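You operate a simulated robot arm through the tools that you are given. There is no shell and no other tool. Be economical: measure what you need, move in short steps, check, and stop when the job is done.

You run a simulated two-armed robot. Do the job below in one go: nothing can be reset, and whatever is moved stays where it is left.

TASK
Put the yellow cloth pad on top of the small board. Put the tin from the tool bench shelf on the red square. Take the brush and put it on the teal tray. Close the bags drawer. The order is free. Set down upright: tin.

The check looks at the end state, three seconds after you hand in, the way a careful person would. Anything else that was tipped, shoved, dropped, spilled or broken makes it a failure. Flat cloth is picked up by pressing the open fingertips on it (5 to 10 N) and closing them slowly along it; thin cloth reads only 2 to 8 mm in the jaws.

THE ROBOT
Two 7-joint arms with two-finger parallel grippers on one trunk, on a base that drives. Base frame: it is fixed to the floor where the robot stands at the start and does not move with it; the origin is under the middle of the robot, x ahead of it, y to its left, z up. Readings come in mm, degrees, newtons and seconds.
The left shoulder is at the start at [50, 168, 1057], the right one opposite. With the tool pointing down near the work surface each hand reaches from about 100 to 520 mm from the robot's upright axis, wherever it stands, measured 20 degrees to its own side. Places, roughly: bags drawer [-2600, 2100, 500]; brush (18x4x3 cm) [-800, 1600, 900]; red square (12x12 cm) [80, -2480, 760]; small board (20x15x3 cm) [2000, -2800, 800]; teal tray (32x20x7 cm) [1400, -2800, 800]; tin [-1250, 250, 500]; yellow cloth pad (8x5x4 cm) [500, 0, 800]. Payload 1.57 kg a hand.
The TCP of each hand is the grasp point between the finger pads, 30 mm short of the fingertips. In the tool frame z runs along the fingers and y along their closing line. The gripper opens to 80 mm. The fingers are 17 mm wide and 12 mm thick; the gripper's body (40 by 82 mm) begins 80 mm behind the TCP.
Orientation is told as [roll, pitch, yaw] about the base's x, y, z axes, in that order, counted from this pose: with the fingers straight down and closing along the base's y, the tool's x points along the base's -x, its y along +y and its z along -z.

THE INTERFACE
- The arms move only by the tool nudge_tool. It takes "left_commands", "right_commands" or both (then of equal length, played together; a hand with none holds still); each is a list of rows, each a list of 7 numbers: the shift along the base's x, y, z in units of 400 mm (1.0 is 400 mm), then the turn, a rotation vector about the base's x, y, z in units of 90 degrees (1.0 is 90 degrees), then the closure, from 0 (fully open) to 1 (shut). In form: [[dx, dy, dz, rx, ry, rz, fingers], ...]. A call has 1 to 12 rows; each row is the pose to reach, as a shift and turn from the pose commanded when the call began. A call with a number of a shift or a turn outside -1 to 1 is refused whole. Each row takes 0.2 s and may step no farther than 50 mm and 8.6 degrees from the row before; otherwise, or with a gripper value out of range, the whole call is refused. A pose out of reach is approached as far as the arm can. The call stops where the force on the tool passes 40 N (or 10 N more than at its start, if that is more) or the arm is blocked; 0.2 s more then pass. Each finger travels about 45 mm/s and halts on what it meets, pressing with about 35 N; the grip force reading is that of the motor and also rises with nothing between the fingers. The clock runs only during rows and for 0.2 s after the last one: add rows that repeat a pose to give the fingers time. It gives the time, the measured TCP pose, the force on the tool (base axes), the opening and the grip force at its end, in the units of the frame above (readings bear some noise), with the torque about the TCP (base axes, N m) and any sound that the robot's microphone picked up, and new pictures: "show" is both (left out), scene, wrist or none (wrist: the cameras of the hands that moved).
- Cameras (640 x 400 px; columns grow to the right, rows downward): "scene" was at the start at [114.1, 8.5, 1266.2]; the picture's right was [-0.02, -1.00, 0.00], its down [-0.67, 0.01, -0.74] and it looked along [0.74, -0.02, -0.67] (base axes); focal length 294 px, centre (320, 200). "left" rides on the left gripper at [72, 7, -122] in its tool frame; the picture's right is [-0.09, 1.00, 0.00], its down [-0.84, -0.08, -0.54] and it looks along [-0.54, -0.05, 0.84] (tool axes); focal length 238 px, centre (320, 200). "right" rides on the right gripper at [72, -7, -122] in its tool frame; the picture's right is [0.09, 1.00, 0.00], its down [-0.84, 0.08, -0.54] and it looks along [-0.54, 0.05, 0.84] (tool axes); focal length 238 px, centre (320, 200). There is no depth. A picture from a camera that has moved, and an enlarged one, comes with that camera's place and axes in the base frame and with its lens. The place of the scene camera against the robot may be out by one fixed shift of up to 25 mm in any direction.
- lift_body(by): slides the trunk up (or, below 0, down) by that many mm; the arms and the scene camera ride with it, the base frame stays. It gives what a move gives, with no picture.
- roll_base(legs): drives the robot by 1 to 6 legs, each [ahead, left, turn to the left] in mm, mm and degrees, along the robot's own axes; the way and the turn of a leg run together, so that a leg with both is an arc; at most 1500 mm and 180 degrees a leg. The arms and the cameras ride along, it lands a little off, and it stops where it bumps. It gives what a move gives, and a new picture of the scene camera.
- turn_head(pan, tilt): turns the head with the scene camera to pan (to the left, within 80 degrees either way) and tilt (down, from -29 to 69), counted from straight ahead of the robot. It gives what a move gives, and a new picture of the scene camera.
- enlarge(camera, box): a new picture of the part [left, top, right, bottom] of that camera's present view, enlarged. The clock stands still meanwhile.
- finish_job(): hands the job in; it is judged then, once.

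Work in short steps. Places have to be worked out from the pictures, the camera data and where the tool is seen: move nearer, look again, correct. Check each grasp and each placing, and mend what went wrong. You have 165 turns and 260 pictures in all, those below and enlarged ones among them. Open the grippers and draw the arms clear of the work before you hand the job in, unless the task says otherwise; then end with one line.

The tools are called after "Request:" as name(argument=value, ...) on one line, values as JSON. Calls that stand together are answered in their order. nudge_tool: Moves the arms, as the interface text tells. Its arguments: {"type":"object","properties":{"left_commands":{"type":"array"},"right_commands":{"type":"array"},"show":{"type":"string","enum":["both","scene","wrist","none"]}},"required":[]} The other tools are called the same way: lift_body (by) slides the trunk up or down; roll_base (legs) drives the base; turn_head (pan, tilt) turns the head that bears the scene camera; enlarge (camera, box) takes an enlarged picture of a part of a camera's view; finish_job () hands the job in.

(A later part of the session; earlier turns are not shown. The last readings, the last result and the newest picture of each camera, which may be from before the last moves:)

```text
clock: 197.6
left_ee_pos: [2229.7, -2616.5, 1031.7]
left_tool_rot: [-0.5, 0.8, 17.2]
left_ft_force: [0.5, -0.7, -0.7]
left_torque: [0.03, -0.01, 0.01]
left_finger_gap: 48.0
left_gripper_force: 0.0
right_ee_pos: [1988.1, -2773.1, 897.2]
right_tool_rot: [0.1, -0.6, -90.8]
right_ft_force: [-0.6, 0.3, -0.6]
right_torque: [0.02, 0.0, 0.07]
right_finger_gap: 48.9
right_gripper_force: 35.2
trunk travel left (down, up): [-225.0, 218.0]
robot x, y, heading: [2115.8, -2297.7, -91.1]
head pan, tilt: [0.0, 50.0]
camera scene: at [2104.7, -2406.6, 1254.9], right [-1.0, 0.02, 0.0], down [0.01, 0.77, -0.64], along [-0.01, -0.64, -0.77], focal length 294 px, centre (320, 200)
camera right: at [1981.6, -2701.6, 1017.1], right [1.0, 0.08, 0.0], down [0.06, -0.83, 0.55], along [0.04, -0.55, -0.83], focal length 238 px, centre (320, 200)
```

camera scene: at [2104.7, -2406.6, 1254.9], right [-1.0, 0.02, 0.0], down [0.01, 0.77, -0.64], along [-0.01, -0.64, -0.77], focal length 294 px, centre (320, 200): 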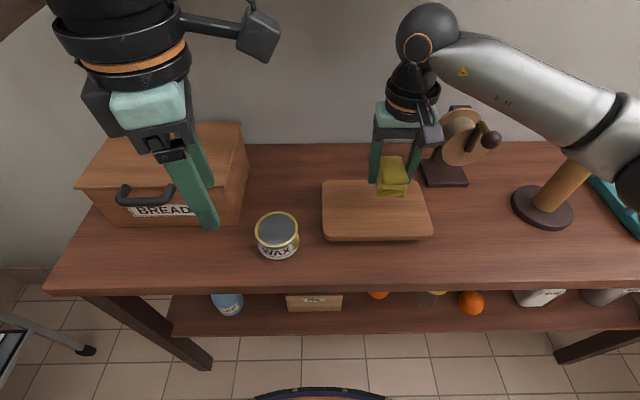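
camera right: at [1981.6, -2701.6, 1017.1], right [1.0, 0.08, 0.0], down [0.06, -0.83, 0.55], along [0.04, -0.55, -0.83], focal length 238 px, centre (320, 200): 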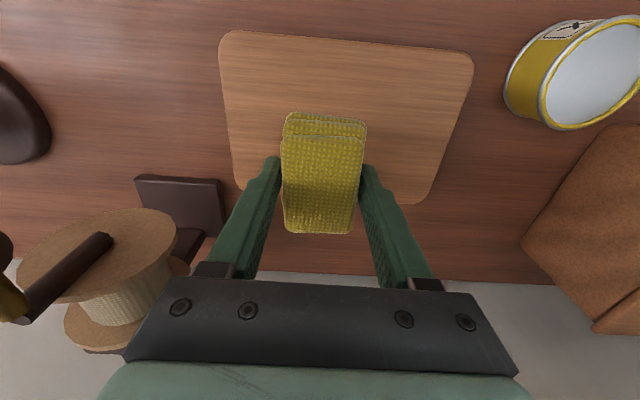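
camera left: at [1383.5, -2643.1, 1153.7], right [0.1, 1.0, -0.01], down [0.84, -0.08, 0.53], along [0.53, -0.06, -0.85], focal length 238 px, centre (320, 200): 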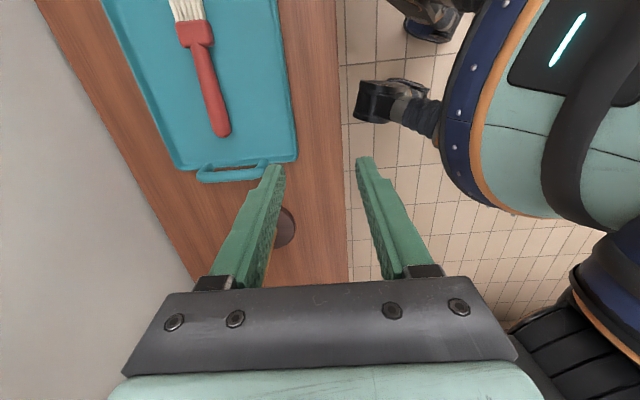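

The wrist view puts the board centre at x ≈ 2003. I'll shift +13 mm and lower with contact stopping.

Request:
nudge_tool(right_commands=[[0.033, 0, -0.04, 0, 0, 0, 1], [0.033, 0, -0.1, 0, 0, 0, 1], [0.033, 0, -0.14, 0, 0, 0, 1], [0.033, 0, -0.155, 0, 0, 0, 1], [0.033, 0, -0.17, 0, 0, 0, 1], [0.033, 0, -0.185, 0, 0, 0, 1], [0.033, 0, -0.2, 0, 0, 0, 1], [0.033, 0, -0.21, 0, 0, 0, 1]])

```text
clock: 198.7
left_ee_pos: [2229.8, -2616.5, 1031.0]
left_tool_rot: [-0.6, 0.8, 17.1]
left_ft_force: [-0.2, -0.6, 0.4]
left_torque: [0.0, 0.0, 0.03]
left_finger_gap: 48.0
left_gripper_force: 0.0
right_ee_pos: [1999.7, -2774.2, 841.5]
right_tool_rot: [0.2, -1.1, -90.9]
right_ft_force: [-2.2, 4.6, 15.1]
right_torque: [0.25, 0.19, 0.02]
right_finger_gap: 49.3
right_gripper_force: 34.9
trunk travel left (down, up): [-225.0, 218.0]
robot x, y, heading: [2114.2, -2297.5, -90.8]
head pan, tilt: [0.0, 50.0]
stopped in row 5 (right hand): the force on the tool passed its limit at 44 N (the readings are from after the stop); the commanded pose is now the measured one
camera scene: at [2104.7, -2405.2, 1255.1], right [-1.0, 0.02, 0.0], down [0.01, 0.77, -0.64], along [-0.01, -0.64, -0.77], focal length 294 px, centre (320, 200)
camera right: at [1992.8, -2701.1, 960.1], right [1.0, 0.08, 0.0], down [0.06, -0.83, 0.56], along [0.05, -0.56, -0.83], focal length 238 px, centre (320, 200)
```

scene: 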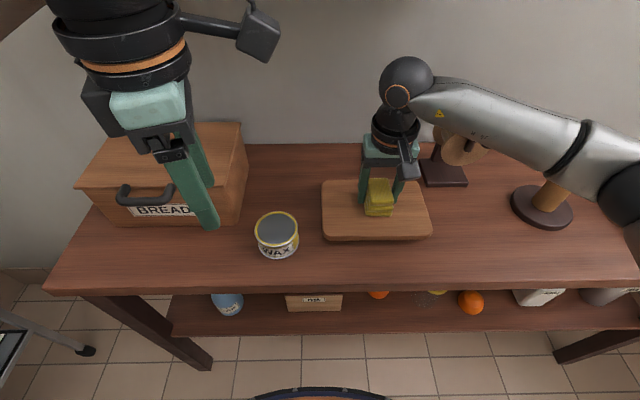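
right: 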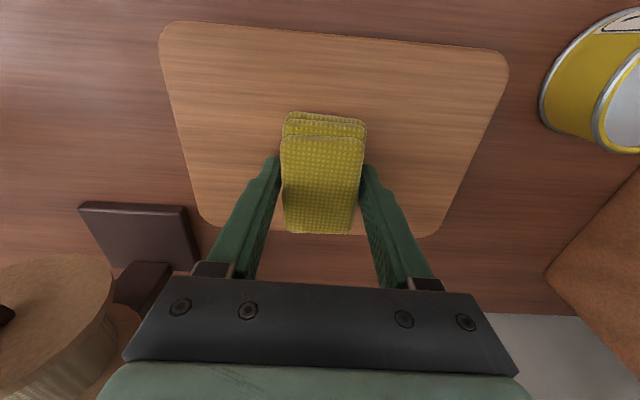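

Contact: the pad sits centred on the board (top ≈ 809). I'll open a little and rise straight up.

Request:
nudge_tool(right_commands=[[0, 0, 0.005, 0, 0, 0, 0.4], [0, 0, 0.005, 0, 0, 0, 0.25], [0, 0, 0.005, 0, 0, 0, 0.2], [0, 0, 0.06, 0, 0, 0, 0.2], [0, 0, 0.15, 0, 0, 0, 0.2], [0, 0, 0.25, 0, 0, 0, 0.2], [0, 0, 0.35, 0, 0, 0, 0.2], [-0.02, 0.1, 0.4, 0, 0, 0, 0.2], [-0.05, 0.2, 0.4, 0, 0, 0, 0.2], [-0.1, 0.3, 0.4, 0, 0, 0, 0.2], [-0.14, 0.35, 0.4, 0, 0, 0, 0.2]])

```text
clock: 201.1
left_ee_pos: [2229.0, -2617.6, 1029.9]
left_tool_rot: [-0.5, 0.7, 17.1]
left_ft_force: [-0.4, 0.3, 0.0]
left_torque: [0.02, -0.02, 0.0]
left_finger_gap: 48.0
left_gripper_force: 0.1
right_ee_pos: [1941.9, -2634.8, 997.3]
right_tool_rot: [0.1, -1.0, -91.0]
right_ft_force: [-0.7, 0.1, 0.1]
right_torque: [0.02, 0.01, -0.03]
right_finger_gap: 64.3
right_gripper_force: 0.0
trunk travel left (down, up): [-225.0, 218.0]
robot x, y, heading: [2119.2, -2299.0, -90.5]
head pan, tilt: [0.0, 50.0]
camera scene: at [2104.4, -2406.3, 1255.0], right [-1.0, 0.02, 0.0], down [0.01, 0.77, -0.64], along [-0.01, -0.64, -0.77], focal length 294 px, centre (320, 200)
camera right: at [1936.3, -2562.1, 1115.4], right [1.0, 0.07, 0.0], down [0.06, -0.83, 0.56], along [0.04, -0.56, -0.83], focal length 238 px, centre (320, 200)
```

scene: 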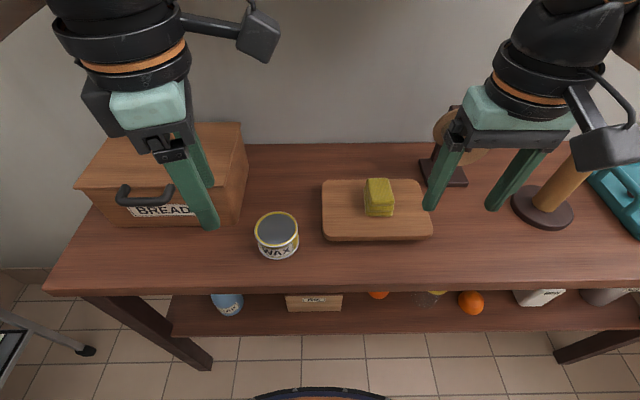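
right: 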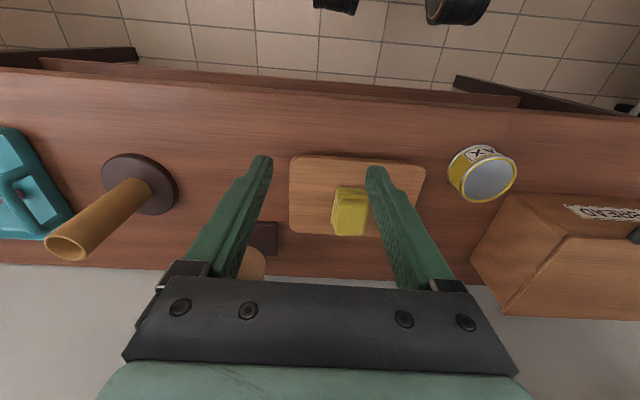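

The pad is on the board and nothing around it moved. Now for the tin: drive back to the corridor and face the tool bench.

Request:
roll_base(legs=[[-380, 0, 0], [0, -1490, 0], [0, -800, 0], [0, 0, -90], [0, 1480, 0], [0, 600, 0]])

Request:
turn_head(pan=0, tilt=40)

```text
clock: 230.4
left_ee_pos: [-460.3, -2225.7, 1030.5]
left_tool_rot: [-0.6, 0.8, -71.2]
left_ft_force: [-0.8, 0.2, 0.6]
left_torque: [0.03, -0.02, 0.01]
left_finger_gap: 47.8
left_gripper_force: 0.1
right_ee_pos: [-486.4, -1940.4, 996.4]
right_tool_rot: [0.2, -1.1, -179.4]
right_ft_force: [-0.8, -0.7, -0.5]
right_torque: [-0.01, 0.02, 0.0]
right_finger_gap: 63.9
right_gripper_force: 0.1
trunk travel left (down, up): [-225.0, 218.0]
robot x, y, heading: [-146.1, -2105.0, -179.4]
head pan, tilt: [0.0, 50.0]
stopped in leg 5: the robot was blocked; the commanded pose is now the measured one
camera scene: at [-271.8, -2095.3, 1254.9], right [-0.01, 1.0, 0.0], down [0.77, 0.01, -0.64], along [-0.64, -0.01, -0.77], focal length 294 px, centre (320, 200)
```

scene: 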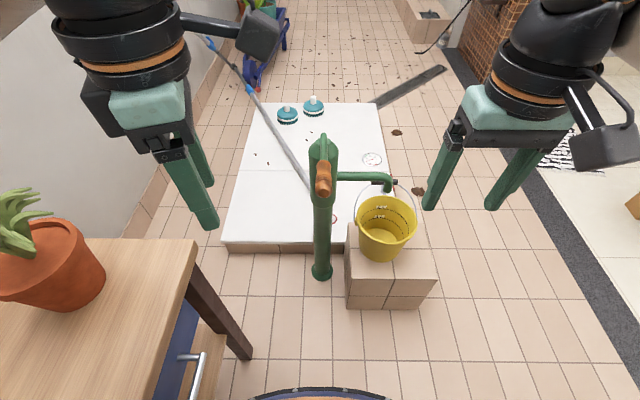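

```text
clock: 231.1
left_ee_pos: [-459.9, -2227.0, 1030.8]
left_tool_rot: [-0.5, 0.7, -71.1]
left_ft_force: [0.0, 0.2, 0.3]
left_torque: [-0.02, -0.04, -0.02]
left_finger_gap: 48.0
left_gripper_force: 0.0
right_ee_pos: [-485.2, -1941.0, 996.6]
right_tool_rot: [0.2, -1.0, -179.3]
right_ft_force: [0.7, 0.4, 0.0]
right_torque: [-0.01, 0.0, -0.01]
right_finger_gap: 63.9
right_gripper_force: 0.0
trunk travel left (down, up): [-225.0, 218.0]
robot x, y, heading: [-150.5, -2102.2, -179.2]
head pan, tilt: [0.0, 40.0]
camera scene: at [-279.8, -2095.7, 1269.1], right [-0.01, 1.0, 0.0], down [0.64, 0.01, -0.77], along [-0.77, -0.01, -0.64], focal length 294 px, centre (320, 200)
```

scene: 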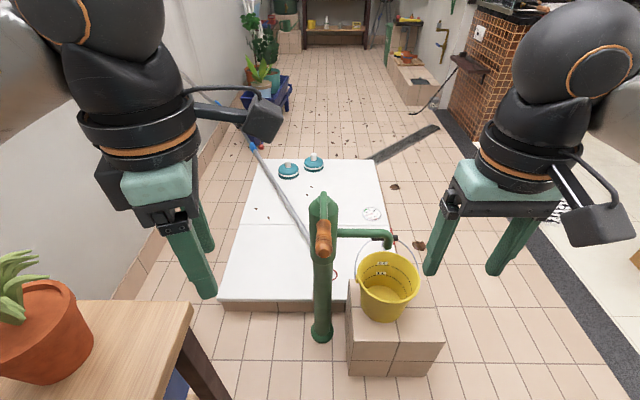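

I slid the wrong way (left is -y at this heading) and bumped the table leg lightly. I'll slide right to y ≈ 200 instead.

Request:
roll_base(legs=[[0, -300, 0], [0, -1450, -0.7], [0, -550, 0]])

Request:
turn_head(pan=0, tilt=35)

```text
clock: 251.8
left_ee_pos: [-491.4, 81.1, 1030.2]
left_tool_rot: [-0.5, 0.7, -71.6]
left_ft_force: [0.1, -0.4, 0.2]
left_torque: [0.01, 0.0, 0.01]
left_finger_gap: 48.0
left_gripper_force: 0.1
right_ee_pos: [-515.3, 367.2, 997.9]
right_tool_rot: [0.3, -1.0, -179.7]
right_ft_force: [-0.3, 0.1, -0.3]
right_torque: [-0.02, -0.02, -0.01]
right_finger_gap: 64.0
right_gripper_force: 0.1
trunk travel left (down, up): [-225.0, 218.0]
robot x, y, heading: [-173.2, 204.0, -179.8]
head pan, tilt: [0.0, 40.0]
camera scene: at [-309.9, 210.5, 1269.1], right [0.0, 1.0, 0.0], down [0.64, 0.0, -0.77], along [-0.77, 0.0, -0.64], focal length 294 px, centre (320, 200)
```

scene: 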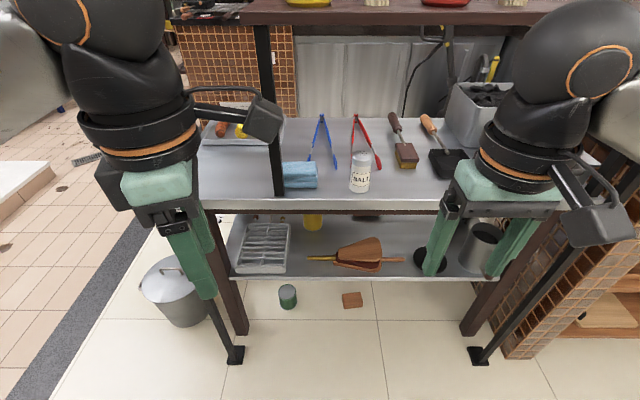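

```text
clock: 252.5
left_ee_pos: [-491.4, 81.7, 1030.8]
left_tool_rot: [-0.4, 0.8, -71.7]
left_ft_force: [0.6, -0.5, -0.1]
left_torque: [-0.01, -0.01, 0.04]
left_finger_gap: 47.9
left_gripper_force: 0.1
right_ee_pos: [-514.2, 366.3, 996.6]
right_tool_rot: [0.1, -1.0, -179.7]
right_ft_force: [0.5, 0.1, -0.3]
right_torque: [-0.01, 0.01, 0.03]
right_finger_gap: 64.0
right_gripper_force: 0.0
trunk travel left (down, up): [-225.0, 218.0]
robot x, y, heading: [-175.1, 202.1, -179.5]
head pan, tilt: [0.0, 35.0]
camera scene: at [-312.9, 210.4, 1276.6], right [0.0, 1.0, 0.0], down [0.57, 0.0, -0.82], along [-0.82, 0.0, -0.57], focal length 294 px, centre (320, 200)
```

scene: 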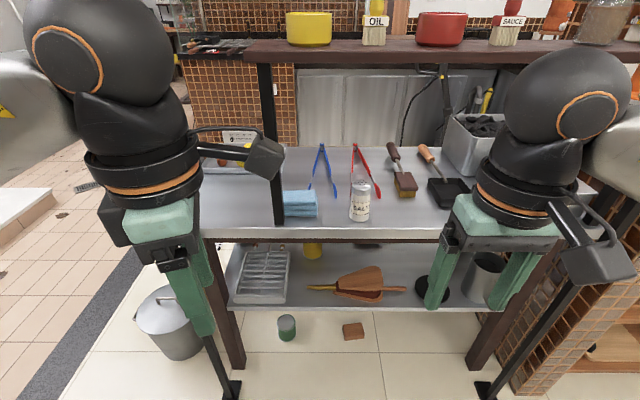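

I'll zoom on the lower shelf to find the tin, and lower the trunk for a better look underneath.

Request:
enlarge(camera="scene", box=[220, 220, 540, 350])

Request:
lift_body(by=-220)

Request:
turn_head(pan=0, tilt=30)

```text
2.00 times, centred on (380, 285) of scene
camera zoom: at [-312.9, 210.4, 1276.6], right [0.0, 1.0, 0.0], down [0.57, 0.0, -0.82], along [-0.82, 0.0, -0.57], focal length 588 px, centre (200, 30)
```

zoom: 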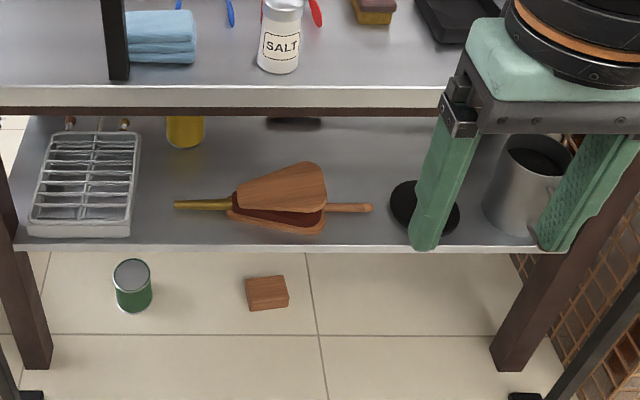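

```text
clock: 254.8
left_ee_pos: [-489.6, 79.3, 811.1]
left_tool_rot: [-0.5, 0.8, -71.6]
left_ft_force: [-0.8, 0.0, -0.7]
left_torque: [-0.04, 0.0, -0.01]
left_finger_gap: 48.1
left_gripper_force: 0.1
right_ee_pos: [-514.3, 366.7, 776.4]
right_tool_rot: [0.2, -1.1, -179.8]
right_ft_force: [0.4, 0.3, -0.6]
right_torque: [-0.02, 0.01, -0.01]
right_finger_gap: 64.0
right_gripper_force: 0.0
trunk travel left (down, up): [-5.0, 438.0]
robot x, y, heading: [-176.8, 199.8, -180.0]
head pan, tilt: [0.0, 35.0]
```

```text
clock: 255.4
left_ee_pos: [-490.6, 80.5, 810.4]
left_tool_rot: [-0.5, 0.8, -71.5]
left_ft_force: [0.0, 0.0, -0.2]
left_torque: [0.01, -0.02, 0.05]
left_finger_gap: 48.0
left_gripper_force: 0.0
right_ee_pos: [-515.2, 366.9, 776.8]
right_tool_rot: [0.3, -1.1, -179.7]
right_ft_force: [-1.0, -0.8, 0.1]
right_torque: [0.0, -0.04, -0.01]
right_finger_gap: 64.3
right_gripper_force: 0.0
trunk travel left (down, up): [-5.0, 438.0]
robot x, y, heading: [-178.5, 200.4, -179.5]
head pan, tilt: [0.0, 30.0]
camera scene: at [-315.3, 210.4, 1064.4], right [0.0, 1.0, 0.0], down [0.5, 0.0, -0.87], along [-0.87, 0.0, -0.5], focal length 294 px, centre (320, 200)
```

scene: 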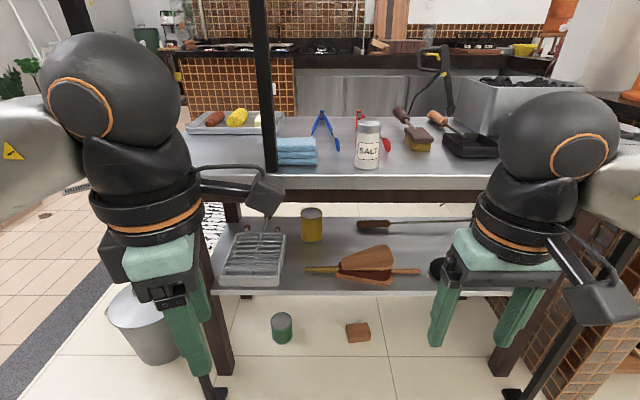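

Request:
enlarge(camera="scene", box=[200, 170, 500, 310])

```text
2.13 times, centred on (350, 240) of scene
camera zoom: at [-315.3, 210.4, 1064.4], right [0.0, 1.0, 0.0], down [0.5, 0.0, -0.87], along [-0.87, 0.0, -0.5], focal length 627 px, centre (256, 115)
```

zoom: 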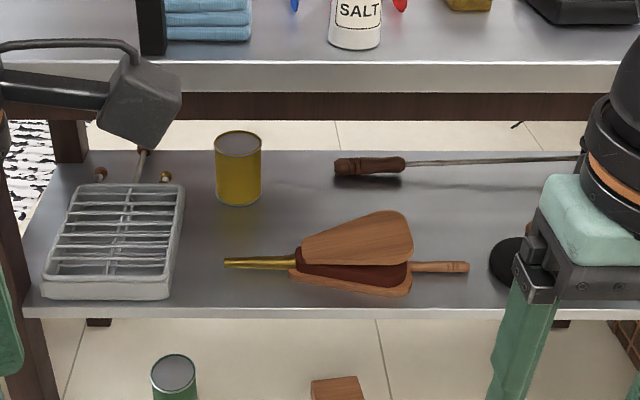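

The yellow tin stands on the lower shelf at about [-1166, 181], shelf z ≈ 427, top ≈ 526, diameter about 75 mm. I'll retract the right hand up and back, and unwind the left gripper's yaw towards 180°.

Request:
nudge_tool(left_commands=[[0, 0, 0, 0, 0, -0.09, 0.2], [0, 0, 0, 0, 0, -0.18, 0], [0, 0, 0, 0, 0, -0.27, 0], [0, 0, 0, 0, 0, -0.36, 0], [0, 0, 0, 0, 0, -0.45, 0], [0, 0, 0, 0, 0, -0.54, 0], [0, 0, 0, 0, 0, -0.63, 0], [0, 0, 0, 0, 0, -0.72, 0], [0, 0, 0, 0, 0, -0.81, 0], [0, 0, 0, 0, 0, -0.9, 0], [0, 0, 0, 0, 0, -0.97, 0], [0, 0, 0, 0, 0, -0.97, 0]], right_commands=[[0.04, 0, 0.05, 0, 0, 0, 0.2], [0.08, 0, 0.1, 0, 0, 0, 0.2], [0.12, 0, 0.15, 0, 0, 0, 0.2], [0.16, 0, 0.2, 0, 0, 0, 0.2], [0.2, 0, 0.25, 0, 0, 0, 0.2], [0.24, 0, 0.3, 0, 0, 0, 0.2], [0.28, 0, 0.35, 0, 0, 0, 0.2], [0.3, 0, 0.4, 0, 0, 0, 0.2], [0.3, 0, 0.45, 0, 0, 0, 0.2], [0.3, 0, 0.5, 0, 0, 0, 0.2], [0.3, 0, 0.5, 0, 0, 0, 0.2], [0.3, 0, 0.5, 0, 0, 0, 0.2]], show="scene")

```text
clock: 258.1
left_ee_pos: [-491.4, 80.8, 809.9]
left_tool_rot: [-0.4, 0.8, -159.0]
left_ft_force: [-0.5, 0.5, 0.6]
left_torque: [0.04, 0.02, -0.03]
left_finger_gap: 80.1
left_gripper_force: 0.0
right_ee_pos: [-392.0, 365.8, 977.0]
right_tool_rot: [0.2, -1.0, -179.7]
right_ft_force: [-0.1, 0.8, -0.4]
right_torque: [0.0, 0.03, 0.05]
right_finger_gap: 63.9
right_gripper_force: 0.0
trunk travel left (down, up): [-5.0, 438.0]
robot x, y, heading: [-178.5, 202.1, -179.8]
head pan, tilt: [0.0, 30.0]
camera scene: at [-315.3, 210.4, 1064.5], right [0.0, 1.0, 0.0], down [0.5, 0.0, -0.87], along [-0.87, 0.0, -0.5], focal length 294 px, centre (320, 200)
```

scene: 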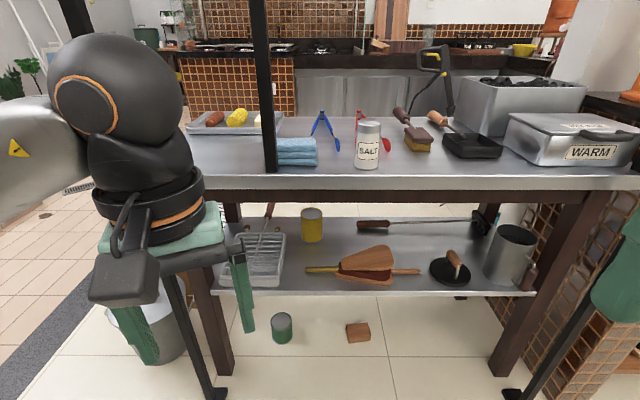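

Now tilt the left tool about 70° forward while lowering it to z ≈ 495 in the free space ahead of the bench.

Request:
nudge_tool(left_commands=[[-0.04, 0, -0.07, -0.014, 0.077, -0.02, 0], [-0.08, 0, -0.15, -0.028, 0.154, -0.041, 0], [-0.12, 0, -0.23, -0.043, 0.231, -0.061, 0], [-0.16, 0, -0.31, -0.057, 0.308, -0.081, 0], [-0.2, 0, -0.39, -0.071, 0.385, -0.101, 0], [-0.24, 0, -0.47, -0.085, 0.461, -0.122, 0], [-0.28, 0, -0.55, -0.1, 0.538, -0.142, 0], [-0.32, 0, -0.63, -0.114, 0.615, -0.162, 0], [-0.36, 0, -0.7, -0.128, 0.692, -0.183, 0], [-0.4, 0, -0.77, -0.1425, 0.769, -0.203, 0], [-0.4, 0, -0.77, -0.1425, 0.769, -0.203, 0]])

```text
clock: 260.4
left_ee_pos: [-650.0, 138.6, 539.4]
left_tool_rot: [-0.5, -69.1, -179.6]
left_ft_force: [-0.6, 0.4, -1.4]
left_torque: [0.0, -0.01, 0.0]
left_finger_gap: 80.0
left_gripper_force: 0.0
left hand out of reach, approached as far as the arm can: row 9, 10, 11
right_ee_pos: [-392.8, 365.7, 977.4]
right_tool_rot: [0.2, -1.0, -179.7]
right_ft_force: [-0.1, -0.5, -0.7]
right_torque: [0.0, 0.0, -0.01]
right_finger_gap: 63.8
right_gripper_force: 0.0
trunk travel left (down, up): [-5.0, 438.0]
robot x, y, heading: [-173.4, 203.4, -179.4]
head pan, tilt: [0.0, 30.0]
camera scene: at [-315.3, 210.4, 1064.5], right [0.0, 1.0, 0.0], down [0.5, 0.0, -0.87], along [-0.87, 0.0, -0.5], focal length 294 px, centre (320, 200)
camera left: at [-509.1, 132.0, 515.3], right [-0.04, -1.0, 0.08], down [0.21, 0.07, 0.98], along [-0.98, 0.05, 0.21], focal length 238 px, centre (320, 200)
```

scene: 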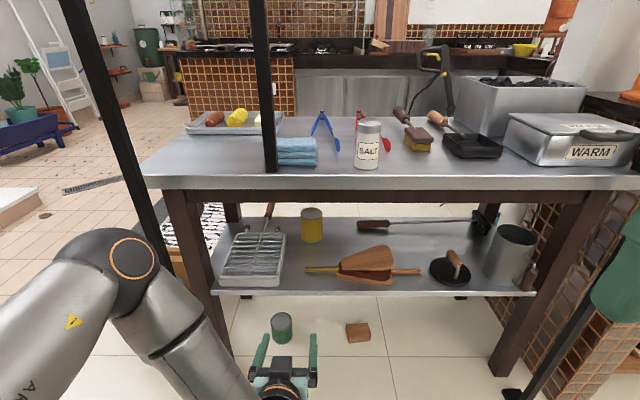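
left: 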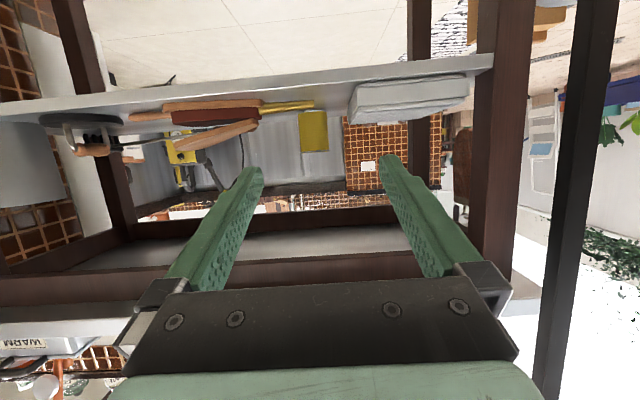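

The tin is visible between the fingers at y ≈ 170, with top z ≈ 523. I'll sidestep the base to the right so the left arm lines up with it, and bring the hand to y 170, z 540.

Request:
roll_base(legs=[[0, -140, 0]])

Request:
nudge_tool(left_commands=[[-0.05, -0.08, 0, 0, 0, 0, 0], [-0.1, -0.16, 0, 0, 0, 0, 0], [-0.15, -0.24, 0, 0, 0, 0, 0], [-0.2, -0.265, 0, 0, 0, 0, 0], [-0.2, -0.265, 0, 0, 0, 0, 0]])

```text
clock: 262.3
left_ee_pos: [-648.3, 279.4, 538.3]
left_tool_rot: [-0.6, -69.0, -179.4]
left_ft_force: [-0.3, 0.3, -0.6]
left_torque: [0.01, 0.05, 0.01]
left_finger_gap: 80.1
left_gripper_force: 0.1
right_ee_pos: [-394.3, 505.6, 978.1]
right_tool_rot: [0.1, -1.0, -179.5]
right_ft_force: [0.1, 0.1, -0.4]
right_torque: [0.03, 0.01, -0.02]
right_finger_gap: 64.2
right_gripper_force: 0.0
trunk travel left (down, up): [-5.0, 438.0]
robot x, y, heading: [-177.4, 339.8, -179.9]
head pan, tilt: [0.0, 30.0]
camera scene: at [-316.2, 350.6, 1064.5], right [-0.01, 1.0, 0.0], down [0.5, 0.0, -0.87], along [-0.87, -0.01, -0.5], focal length 294 px, centre (320, 200)
```

scene: 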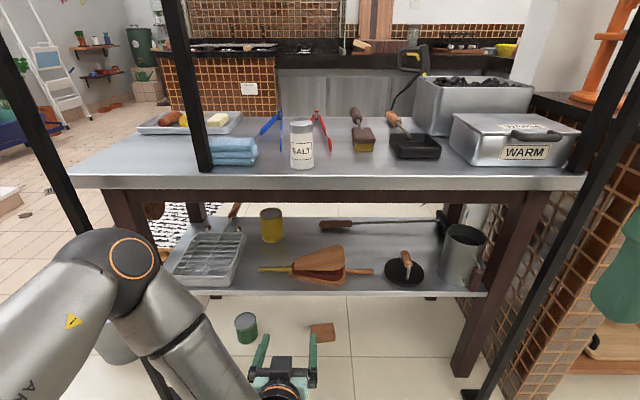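

```text
clock: 263.5
left_ee_pos: [-732.1, 238.1, 576.8]
left_tool_rot: [1.2, -67.9, -179.5]
left_ft_force: [-0.8, -0.3, -1.4]
left_torque: [0.03, 0.03, 0.02]
left_finger_gap: 80.1
left_gripper_force: 0.0
left hand out of reach, approached as far as the arm can: row 1, 2, 3, 4, 5
right_ee_pos: [-394.2, 505.7, 977.1]
right_tool_rot: [0.2, -1.0, -179.5]
right_ft_force: [0.3, -0.7, -0.2]
right_torque: [-0.01, 0.02, 0.0]
right_finger_gap: 63.9
right_gripper_force: 0.2
trunk travel left (down, up): [-5.0, 438.0]
robot x, y, heading: [-177.6, 341.0, -179.7]
head pan, tilt: [0.0, 30.0]
camera scene: at [-316.2, 350.5, 1064.5], right [-0.01, 1.0, 0.0], down [0.5, 0.0, -0.87], along [-0.87, -0.01, -0.5], focal length 294 px, centre (320, 200)
camera left: at [-590.0, 233.4, 556.4], right [-0.01, -1.0, 0.09], down [0.18, 0.09, 0.98], along [-0.98, 0.02, 0.18], focal length 238 px, centre (320, 200)
```

scene: 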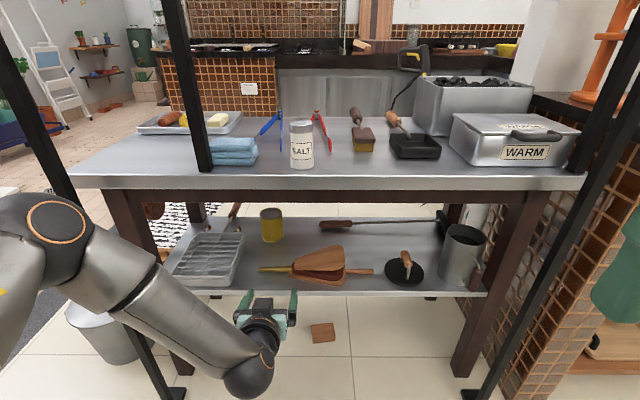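
left: 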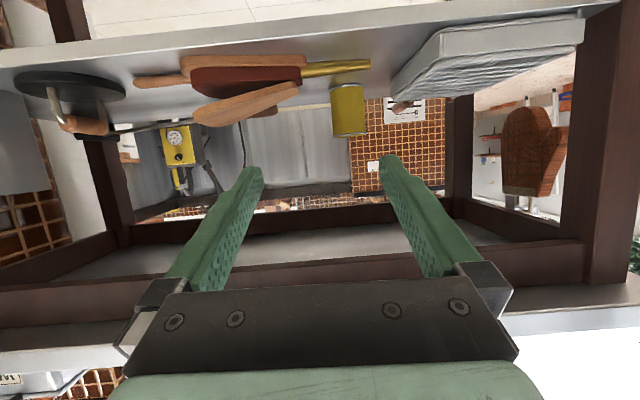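

The arm can't get low and far left at this short distance. I'll test whether stretching further forward makes the pose feasible.

Request:
nudge_tool(left_commands=[[-0.1, -0.03, -0.03, 0, 0, 0, 0], [-0.2, -0.06, -0.06, 0, 0, 0, 0], [-0.3, -0.1, -0.1, 0, 0, 0, 0], [-0.3, -0.13, -0.14, 0, 0, 0, 0], [-0.3, -0.13, -0.14, 0, 0, 0, 0]], show="scene")

```text
clock: 264.7
left_ee_pos: [-858.9, 222.0, 559.2]
left_tool_rot: [0.7, -67.9, -179.5]
left_ft_force: [-0.4, -0.4, -0.3]
left_torque: [0.02, 0.01, -0.01]
left_finger_gap: 80.1
left_gripper_force: 0.1
left hand out of reach, approached as far as the arm can: row 1, 2, 3, 4, 5
right_ee_pos: [-394.1, 505.6, 977.7]
right_tool_rot: [0.1, -1.0, -179.5]
right_ft_force: [-0.8, -0.7, -0.4]
right_torque: [-0.03, 0.02, 0.04]
right_finger_gap: 63.9
right_gripper_force: 0.1
trunk travel left (down, up): [-5.0, 438.0]
robot x, y, heading: [-172.6, 338.3, -179.4]
head pan, tilt: [0.0, 30.0]
camera scene: at [-316.2, 350.6, 1064.5], right [-0.01, 1.0, 0.0], down [0.5, 0.0, -0.87], along [-0.87, -0.01, -0.5], focal length 294 px, centre (320, 200)
```

scene: 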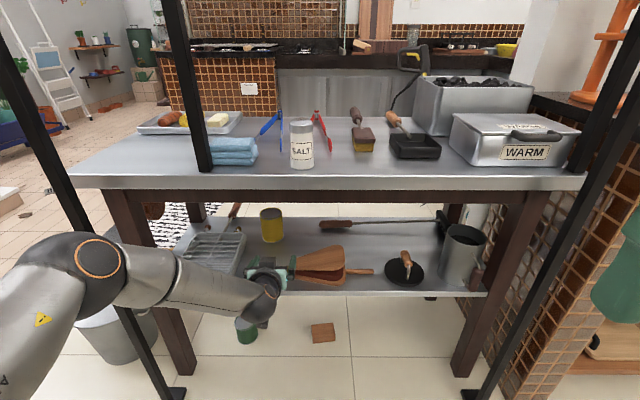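

The limit seems tied to lateral offset. I'll test a more central hand position at the required height, still clear of the shelf contents.

Request:
nudge_tool(left_commands=[[0, 0.05, -0.03, 0, 0, 0, 0], [0, 0.1, -0.06, 0, 0, 0, 0], [0, 0.15, -0.1, 0, 0, 0, 0], [0, 0.15, -0.13, 0, 0, 0, 0], [0, 0.15, -0.13, 0, 0, 0, 0]])

```text
clock: 265.9
left_ee_pos: [-856.2, 284.2, 505.6]
left_tool_rot: [-0.6, -69.1, -179.4]
left_ft_force: [-0.2, 0.3, -0.5]
left_torque: [0.0, -0.03, 0.01]
left_finger_gap: 79.8
left_gripper_force: 0.0
right_ee_pos: [-395.1, 506.2, 977.6]
right_tool_rot: [0.2, -1.0, -179.6]
right_ft_force: [-0.5, 0.2, 0.3]
right_torque: [0.0, 0.03, -0.03]
right_finger_gap: 64.0
right_gripper_force: 0.1
trunk travel left (down, up): [-5.0, 438.0]
robot x, y, heading: [-178.4, 339.9, -179.7]
head pan, tilt: [0.0, 30.0]
camera scene: at [-316.2, 350.6, 1064.5], right [-0.01, 1.0, 0.0], down [0.5, 0.0, -0.87], along [-0.87, -0.01, -0.5], focal length 294 px, centre (320, 200)
camera left: at [-716.0, 277.3, 482.8], right [-0.03, -1.0, 0.08], down [0.21, 0.07, 0.98], along [-0.98, 0.05, 0.2], focal length 238 px, centre (320, 200)
```

scene: 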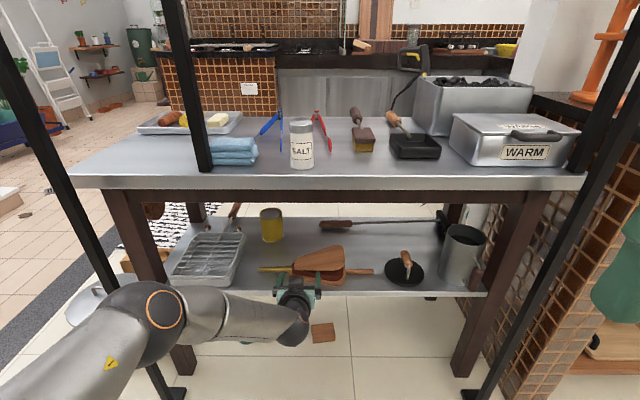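
left: 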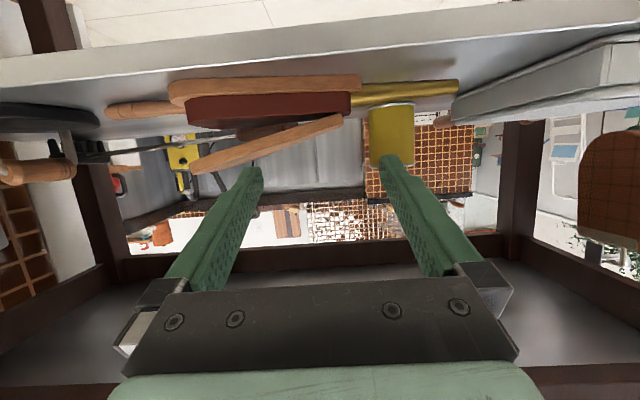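

That pose is reachable, with the elbow low (z ≈ 700). I'll sidestep the base so the hand lines up with the tin at y ≈ 170, then test a longer stretch so the elbow stays out from under the counter.

Request:
roll_base(legs=[[0, 114, 0]])

Request:
nudge_tool(left_commands=[[-0.05, 0, 0, 0, 0, 0, 0], [-0.1, 0, 0, 0, 0, 0, 0], [-0.15, 0, 0, 0, 0, 0, 0], [-0.2, 0, 0, 0, 0, 0, 0], [-0.2, 0, 0, 0, 0, 0, 0]])

```text
clock: 267.6
left_ee_pos: [-856.3, 170.5, 506.9]
left_tool_rot: [-0.5, -69.0, -179.6]
left_ft_force: [-0.1, -0.5, 0.0]
left_torque: [-0.02, -0.01, -0.02]
left_finger_gap: 79.8
left_gripper_force: 0.1
right_ee_pos: [-392.5, 390.4, 977.8]
right_tool_rot: [0.2, -0.9, -179.8]
right_ft_force: [0.0, 0.0, 0.3]
right_torque: [-0.02, 0.01, 0.01]
right_finger_gap: 63.8
right_gripper_force: 0.0
trunk travel left (down, up): [-5.0, 438.0]
robot x, y, heading: [-174.0, 227.0, -179.7]
head pan, tilt: [0.0, 30.0]
camera scene: at [-315.5, 235.0, 1064.5], right [0.0, 1.0, 0.0], down [0.5, 0.0, -0.87], along [-0.87, 0.0, -0.5], focal length 294 px, centre (320, 200)
```

scene: 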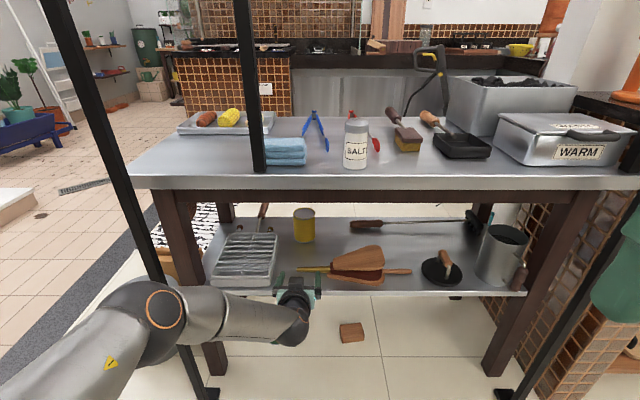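

```text
clock: 268.8
left_ee_pos: [-913.8, 169.3, 509.3]
left_tool_rot: [-0.6, -69.0, -179.5]
left_ft_force: [0.3, -0.3, 0.1]
left_torque: [-0.01, 0.01, 0.01]
left_finger_gap: 79.9
left_gripper_force: 0.0
left hand out of reach, approached as far as the arm can: row 3, 4, 5
right_ee_pos: [-393.4, 390.6, 977.2]
right_tool_rot: [0.2, -1.0, -179.8]
right_ft_force: [-0.3, 0.8, 0.1]
right_torque: [-0.01, 0.01, 0.03]
right_finger_gap: 63.7
right_gripper_force: 0.0
trunk travel left (down, up): [-5.0, 438.0]
robot x, y, heading: [-175.7, 227.0, -180.1]
head pan, tilt: [0.0, 30.0]
camera scene: at [-315.5, 235.0, 1064.5], right [0.0, 1.0, 0.0], down [0.5, 0.0, -0.87], along [-0.87, 0.0, -0.5], focal length 294 px, centre (320, 200)
camera left: at [-773.1, 161.7, 485.3], right [-0.04, -1.0, 0.08], down [0.21, 0.07, 0.98], along [-0.98, 0.05, 0.2], focal length 238 px, centre (320, 200)
```

scene: 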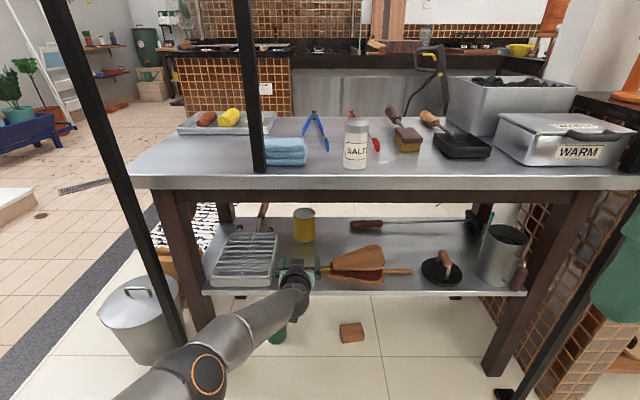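
left: 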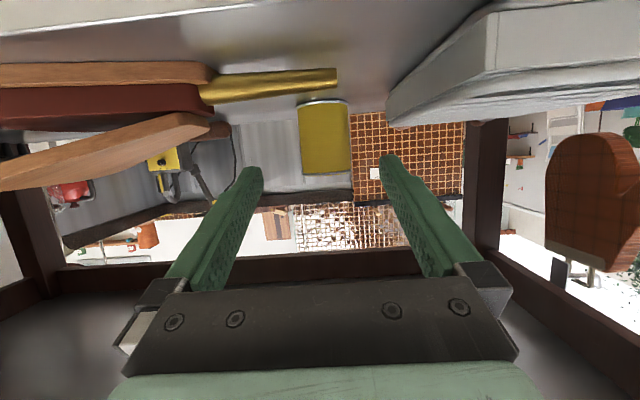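

The arm stretches to 738 mm with the elbow low, so the counter clearance is good. I'll drive the base ahead 100 mm and re-measure the tin from the wrist camera.

Request:
roll_base(legs=[[100, 0, 0]])

Request:
enlarge(camera="left", box=[220, 50, 420, 220])

```text
clock: 269.9
left_ee_pos: [-1011.4, 169.2, 509.1]
left_tool_rot: [-0.5, -69.1, -179.6]
left_ft_force: [-0.5, 0.6, 0.4]
left_torque: [-0.01, 0.02, 0.0]
left_finger_gap: 79.9
left_gripper_force: 0.2
right_ee_pos: [-491.0, 389.2, 977.5]
right_tool_rot: [0.2, -1.0, -179.8]
right_ft_force: [-0.1, -0.2, -0.3]
right_torque: [0.06, 0.04, 0.03]
right_finger_gap: 63.9
right_gripper_force: 0.0
trunk travel left (down, up): [-5.0, 438.0]
robot x, y, heading: [-271.8, 225.0, -179.7]
head pan, tilt: [0.0, 30.0]
camera scene: at [-413.3, 234.7, 1064.5], right [0.0, 1.0, 0.0], down [0.5, 0.0, -0.87], along [-0.87, 0.0, -0.5], focal length 294 px, centre (320, 200)
```

scene: 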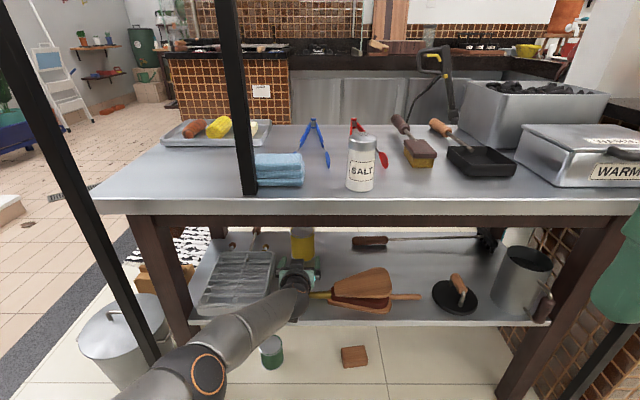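

```text
2.35 times, centred on (320, 135) of left
camera zoom: at [-871.2, 161.5, 485.5], right [-0.04, -1.0, 0.08], down [0.21, 0.07, 0.98], along [-0.98, 0.05, 0.2], focal length 561 px, centre (320, 353)
```

zoom: 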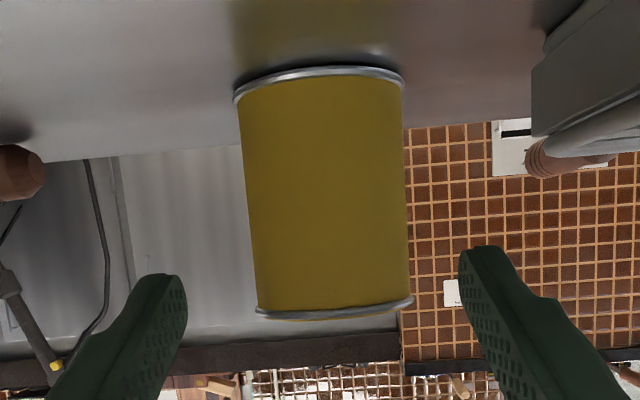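

The tin measures about 75 mm wide with its centre near [-1146, 166]. I'll fine-tune the hand's y by -3 mm, lower it slightly, and return inside the reach limit.

Request:
nudge_tool(left_commands=[[0.04, -0.005, -0.01, 0, 0, 0, 0], [0.075, -0.01, -0.015, 0, 0, 0, 0], [0.075, -0.01, -0.015, 0, 0, 0, 0]], show="wrist")

```text
clock: 270.8
left_ee_pos: [-981.3, 163.8, 503.8]
left_tool_rot: [-0.7, -69.2, -179.4]
left_ft_force: [-0.3, -0.3, -0.7]
left_torque: [0.01, 0.02, 0.01]
left_finger_gap: 79.9
left_gripper_force: 0.0
right_ee_pos: [-490.7, 391.1, 977.1]
right_tool_rot: [0.2, -1.0, -179.8]
right_ft_force: [-0.6, 0.4, 0.5]
right_torque: [0.0, 0.01, -0.02]
right_finger_gap: 64.0
right_gripper_force: 0.1
trunk travel left (down, up): [-5.0, 438.0]
robot x, y, heading: [-271.3, 223.7, -179.7]
head pan, tilt: [0.0, 30.0]
camera left: at [-840.8, 157.0, 480.5], right [-0.04, -1.0, 0.08], down [0.21, 0.07, 0.98], along [-0.98, 0.05, 0.2], focal length 238 px, centre (320, 200)
```

left: 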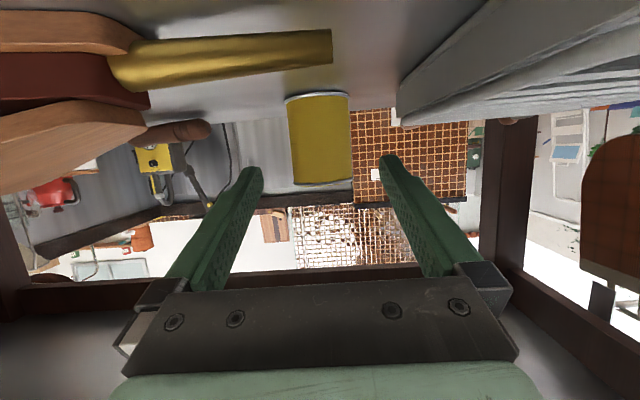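

Tin y ≈ 166.3 while the hand is at 163.8. I'll correct by +3.4 mm and drive the base 110 mm ahead, then check again.

Request:
nudge_tool(left_commands=[[0, 0.0085, 0, 0, 0, 0, 0], [0, 0.0085, 0, 0, 0, 0, 0]], show="none")

Request:
roll_base(legs=[[90, 0, 0]])

Request:
enlarge(camera="left", box=[180, 20, 460, 220])

```text
clock: 271.4
left_ee_pos: [-980.7, 168.1, 503.7]
left_tool_rot: [-0.6, -69.0, -179.6]
left_ft_force: [1.1, 1.2, 0.5]
left_torque: [-0.01, -0.01, 0.01]
left_finger_gap: 80.0
left_gripper_force: 0.1
right_ee_pos: [-489.7, 389.9, 977.7]
right_tool_rot: [0.3, -0.9, -179.8]
right_ft_force: [-0.1, -0.4, -0.1]
right_torque: [0.0, -0.04, 0.0]
right_finger_gap: 63.7
right_gripper_force: 0.1
trunk travel left (down, up): [-5.0, 438.0]
robot x, y, heading: [-274.7, 219.5, -179.9]
head pan, tilt: [0.0, 30.0]
```

```text
clock: 272.5
left_ee_pos: [-1073.3, 167.8, 504.2]
left_tool_rot: [-0.6, -69.0, -179.6]
left_ft_force: [-0.5, 0.3, 0.1]
left_torque: [-0.03, -0.02, -0.01]
left_finger_gap: 79.8
left_gripper_force: 0.0
right_ee_pos: [-583.2, 389.6, 977.8]
right_tool_rot: [0.2, -1.0, -179.7]
right_ft_force: [-0.5, -0.2, -0.3]
right_torque: [0.03, -0.02, -0.01]
right_finger_gap: 64.1
right_gripper_force: 0.1
trunk travel left (down, up): [-5.0, 438.0]
robot x, y, heading: [-365.8, 228.1, -179.8]
head pan, tilt: [0.0, 30.0]
camera scene: at [-505.1, 234.2, 1064.5], right [0.0, 1.0, 0.0], down [0.5, 0.0, -0.87], along [-0.87, 0.0, -0.5], focal length 294 px, centre (320, 200)
```

scene: 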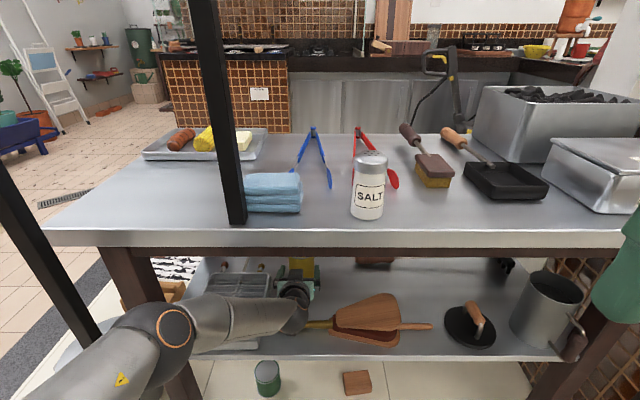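

```text
2.00 times, centred on (320, 120) of left
camera zoom: at [-932.8, 159.9, 480.2], right [-0.04, -1.0, 0.08], down [0.21, 0.07, 0.98], along [-0.98, 0.05, 0.2], focal length 477 px, centre (320, 360)
```

zoom: 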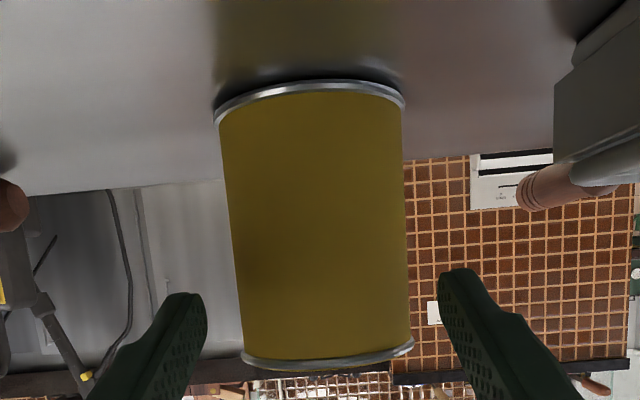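

The hand is aligned to within about 1 mm of the tin's axis (tin centre x ≈ -1142). I'll drive 28 mm more, then finish the approach with the force-limited arm.

Request:
roll_base(legs=[[30, 0, 0]])

Request:
enlarge(camera="left", box=[180, 20, 460, 220])

```text
clock: 273.3
left_ee_pos: [-1102.0, 167.2, 503.5]
left_tool_rot: [-0.6, -69.1, -179.5]
left_ft_force: [0.2, 0.6, -1.2]
left_torque: [-0.03, -0.01, 0.04]
left_finger_gap: 80.1
left_gripper_force: 0.1
right_ee_pos: [-613.7, 388.6, 977.9]
right_tool_rot: [0.2, -1.0, -179.6]
right_ft_force: [0.1, 0.2, 0.7]
right_torque: [-0.06, 0.03, 0.01]
right_finger_gap: 63.9
right_gripper_force: 0.0
trunk travel left (down, up): [-5.0, 438.0]
robot x, y, heading: [-395.1, 225.4, -179.6]
head pan, tilt: [0.0, 30.0]
camera scene: at [-535.1, 234.1, 1064.5], right [0.0, 1.0, 0.0], down [0.5, 0.0, -0.87], along [-0.87, 0.0, -0.5], focal length 294 px, centre (320, 200)
```

scene: 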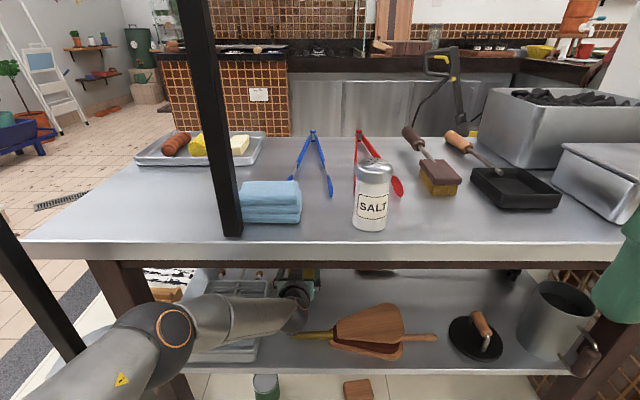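

```text
2.00 times, centred on (320, 120) of left
camera zoom: at [-962.9, 159.6, 480.2], right [-0.04, -1.0, 0.08], down [0.21, 0.07, 0.98], along [-0.98, 0.05, 0.2], focal length 477 px, centre (320, 360)
```

zoom: 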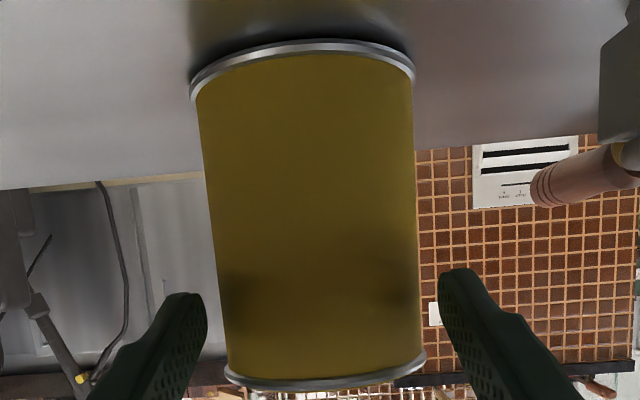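

Centred within a millimetre or so. I'll advance with the arm in small steps to bring the fingers around the tin.

Request:
nudge_tool(left_commands=[[-0.015, 0.0015, 0, 0, 0, 0, 0], [-0.03, 0.0015, 0, 0, 0, 0, 0], [-0.045, 0.0015, 0, 0, 0, 0, 0], [-0.055, 0.0015, 0, 0, 0, 0, 0], [-0.055, 0.0015, 0, 0, 0, 0, 0]], show="wrist")

```text
clock: 274.5
left_ee_pos: [-1124.5, 167.5, 504.2]
left_tool_rot: [-0.5, -69.1, -179.5]
left_ft_force: [-0.5, -0.3, 0.2]
left_torque: [0.0, 0.0, -0.03]
left_finger_gap: 80.1
left_gripper_force: 0.1
right_ee_pos: [-613.3, 389.2, 977.6]
right_tool_rot: [0.2, -1.1, -179.8]
right_ft_force: [0.6, -0.6, -0.4]
right_torque: [0.04, -0.02, 0.0]
right_finger_gap: 64.1
right_gripper_force: 0.1
trunk travel left (down, up): [-5.0, 438.0]
robot x, y, heading: [-396.5, 223.6, -179.7]
head pan, tilt: [0.0, 30.0]
camera left: at [-984.8, 160.2, 480.8], right [-0.03, -1.0, 0.08], down [0.21, 0.07, 0.98], along [-0.98, 0.05, 0.2], focal length 238 px, centre (320, 200)
```

left: 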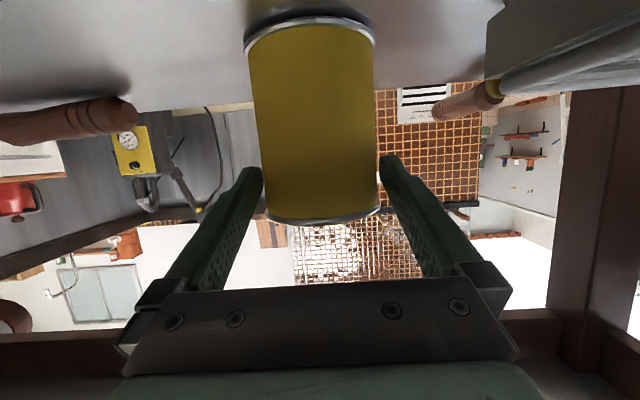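

The fingers are around the tin with no force, but the tin looks about 2 mm toward +y. I'll shift +2 mm and advance 10 mm more.

Request:
nudge_tool(left_commands=[[0, 0.005, 0, 0, 0, 0, 0], [-0.0125, 0.005, 0, 0, 0, 0, 0], [-0.025, 0.005, 0, 0, 0, 0, 0], [-0.025, 0.005, 0, 0, 0, 0, 0]], show="wrist")

```text
clock: 275.5
left_ee_pos: [-1131.3, 168.9, 506.0]
left_tool_rot: [-0.5, -69.0, -179.6]
left_ft_force: [-0.2, -0.2, 0.1]
left_torque: [0.01, 0.01, 0.02]
left_finger_gap: 79.9
left_gripper_force: 0.1
left hand out of reach, approached as far as the arm can: row 3, 4
right_ee_pos: [-613.4, 388.9, 978.6]
right_tool_rot: [0.3, -1.1, -179.7]
right_ft_force: [0.3, -0.1, 0.1]
right_torque: [0.0, -0.02, 0.03]
right_finger_gap: 63.8
right_gripper_force: 0.1
trunk travel left (down, up): [-5.0, 438.0]
robot x, y, heading: [-396.3, 224.3, -179.6]
head pan, tilt: [0.0, 30.0]
camera left: at [-991.5, 162.0, 483.7], right [-0.04, -1.0, 0.08], down [0.21, 0.07, 0.98], along [-0.98, 0.05, 0.2], focal length 238 px, centre (320, 200)
```

left: 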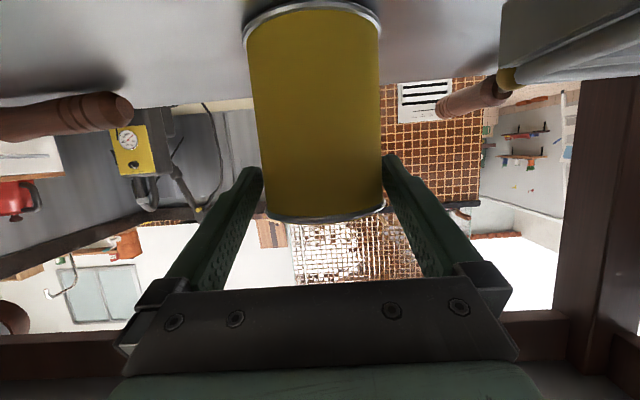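

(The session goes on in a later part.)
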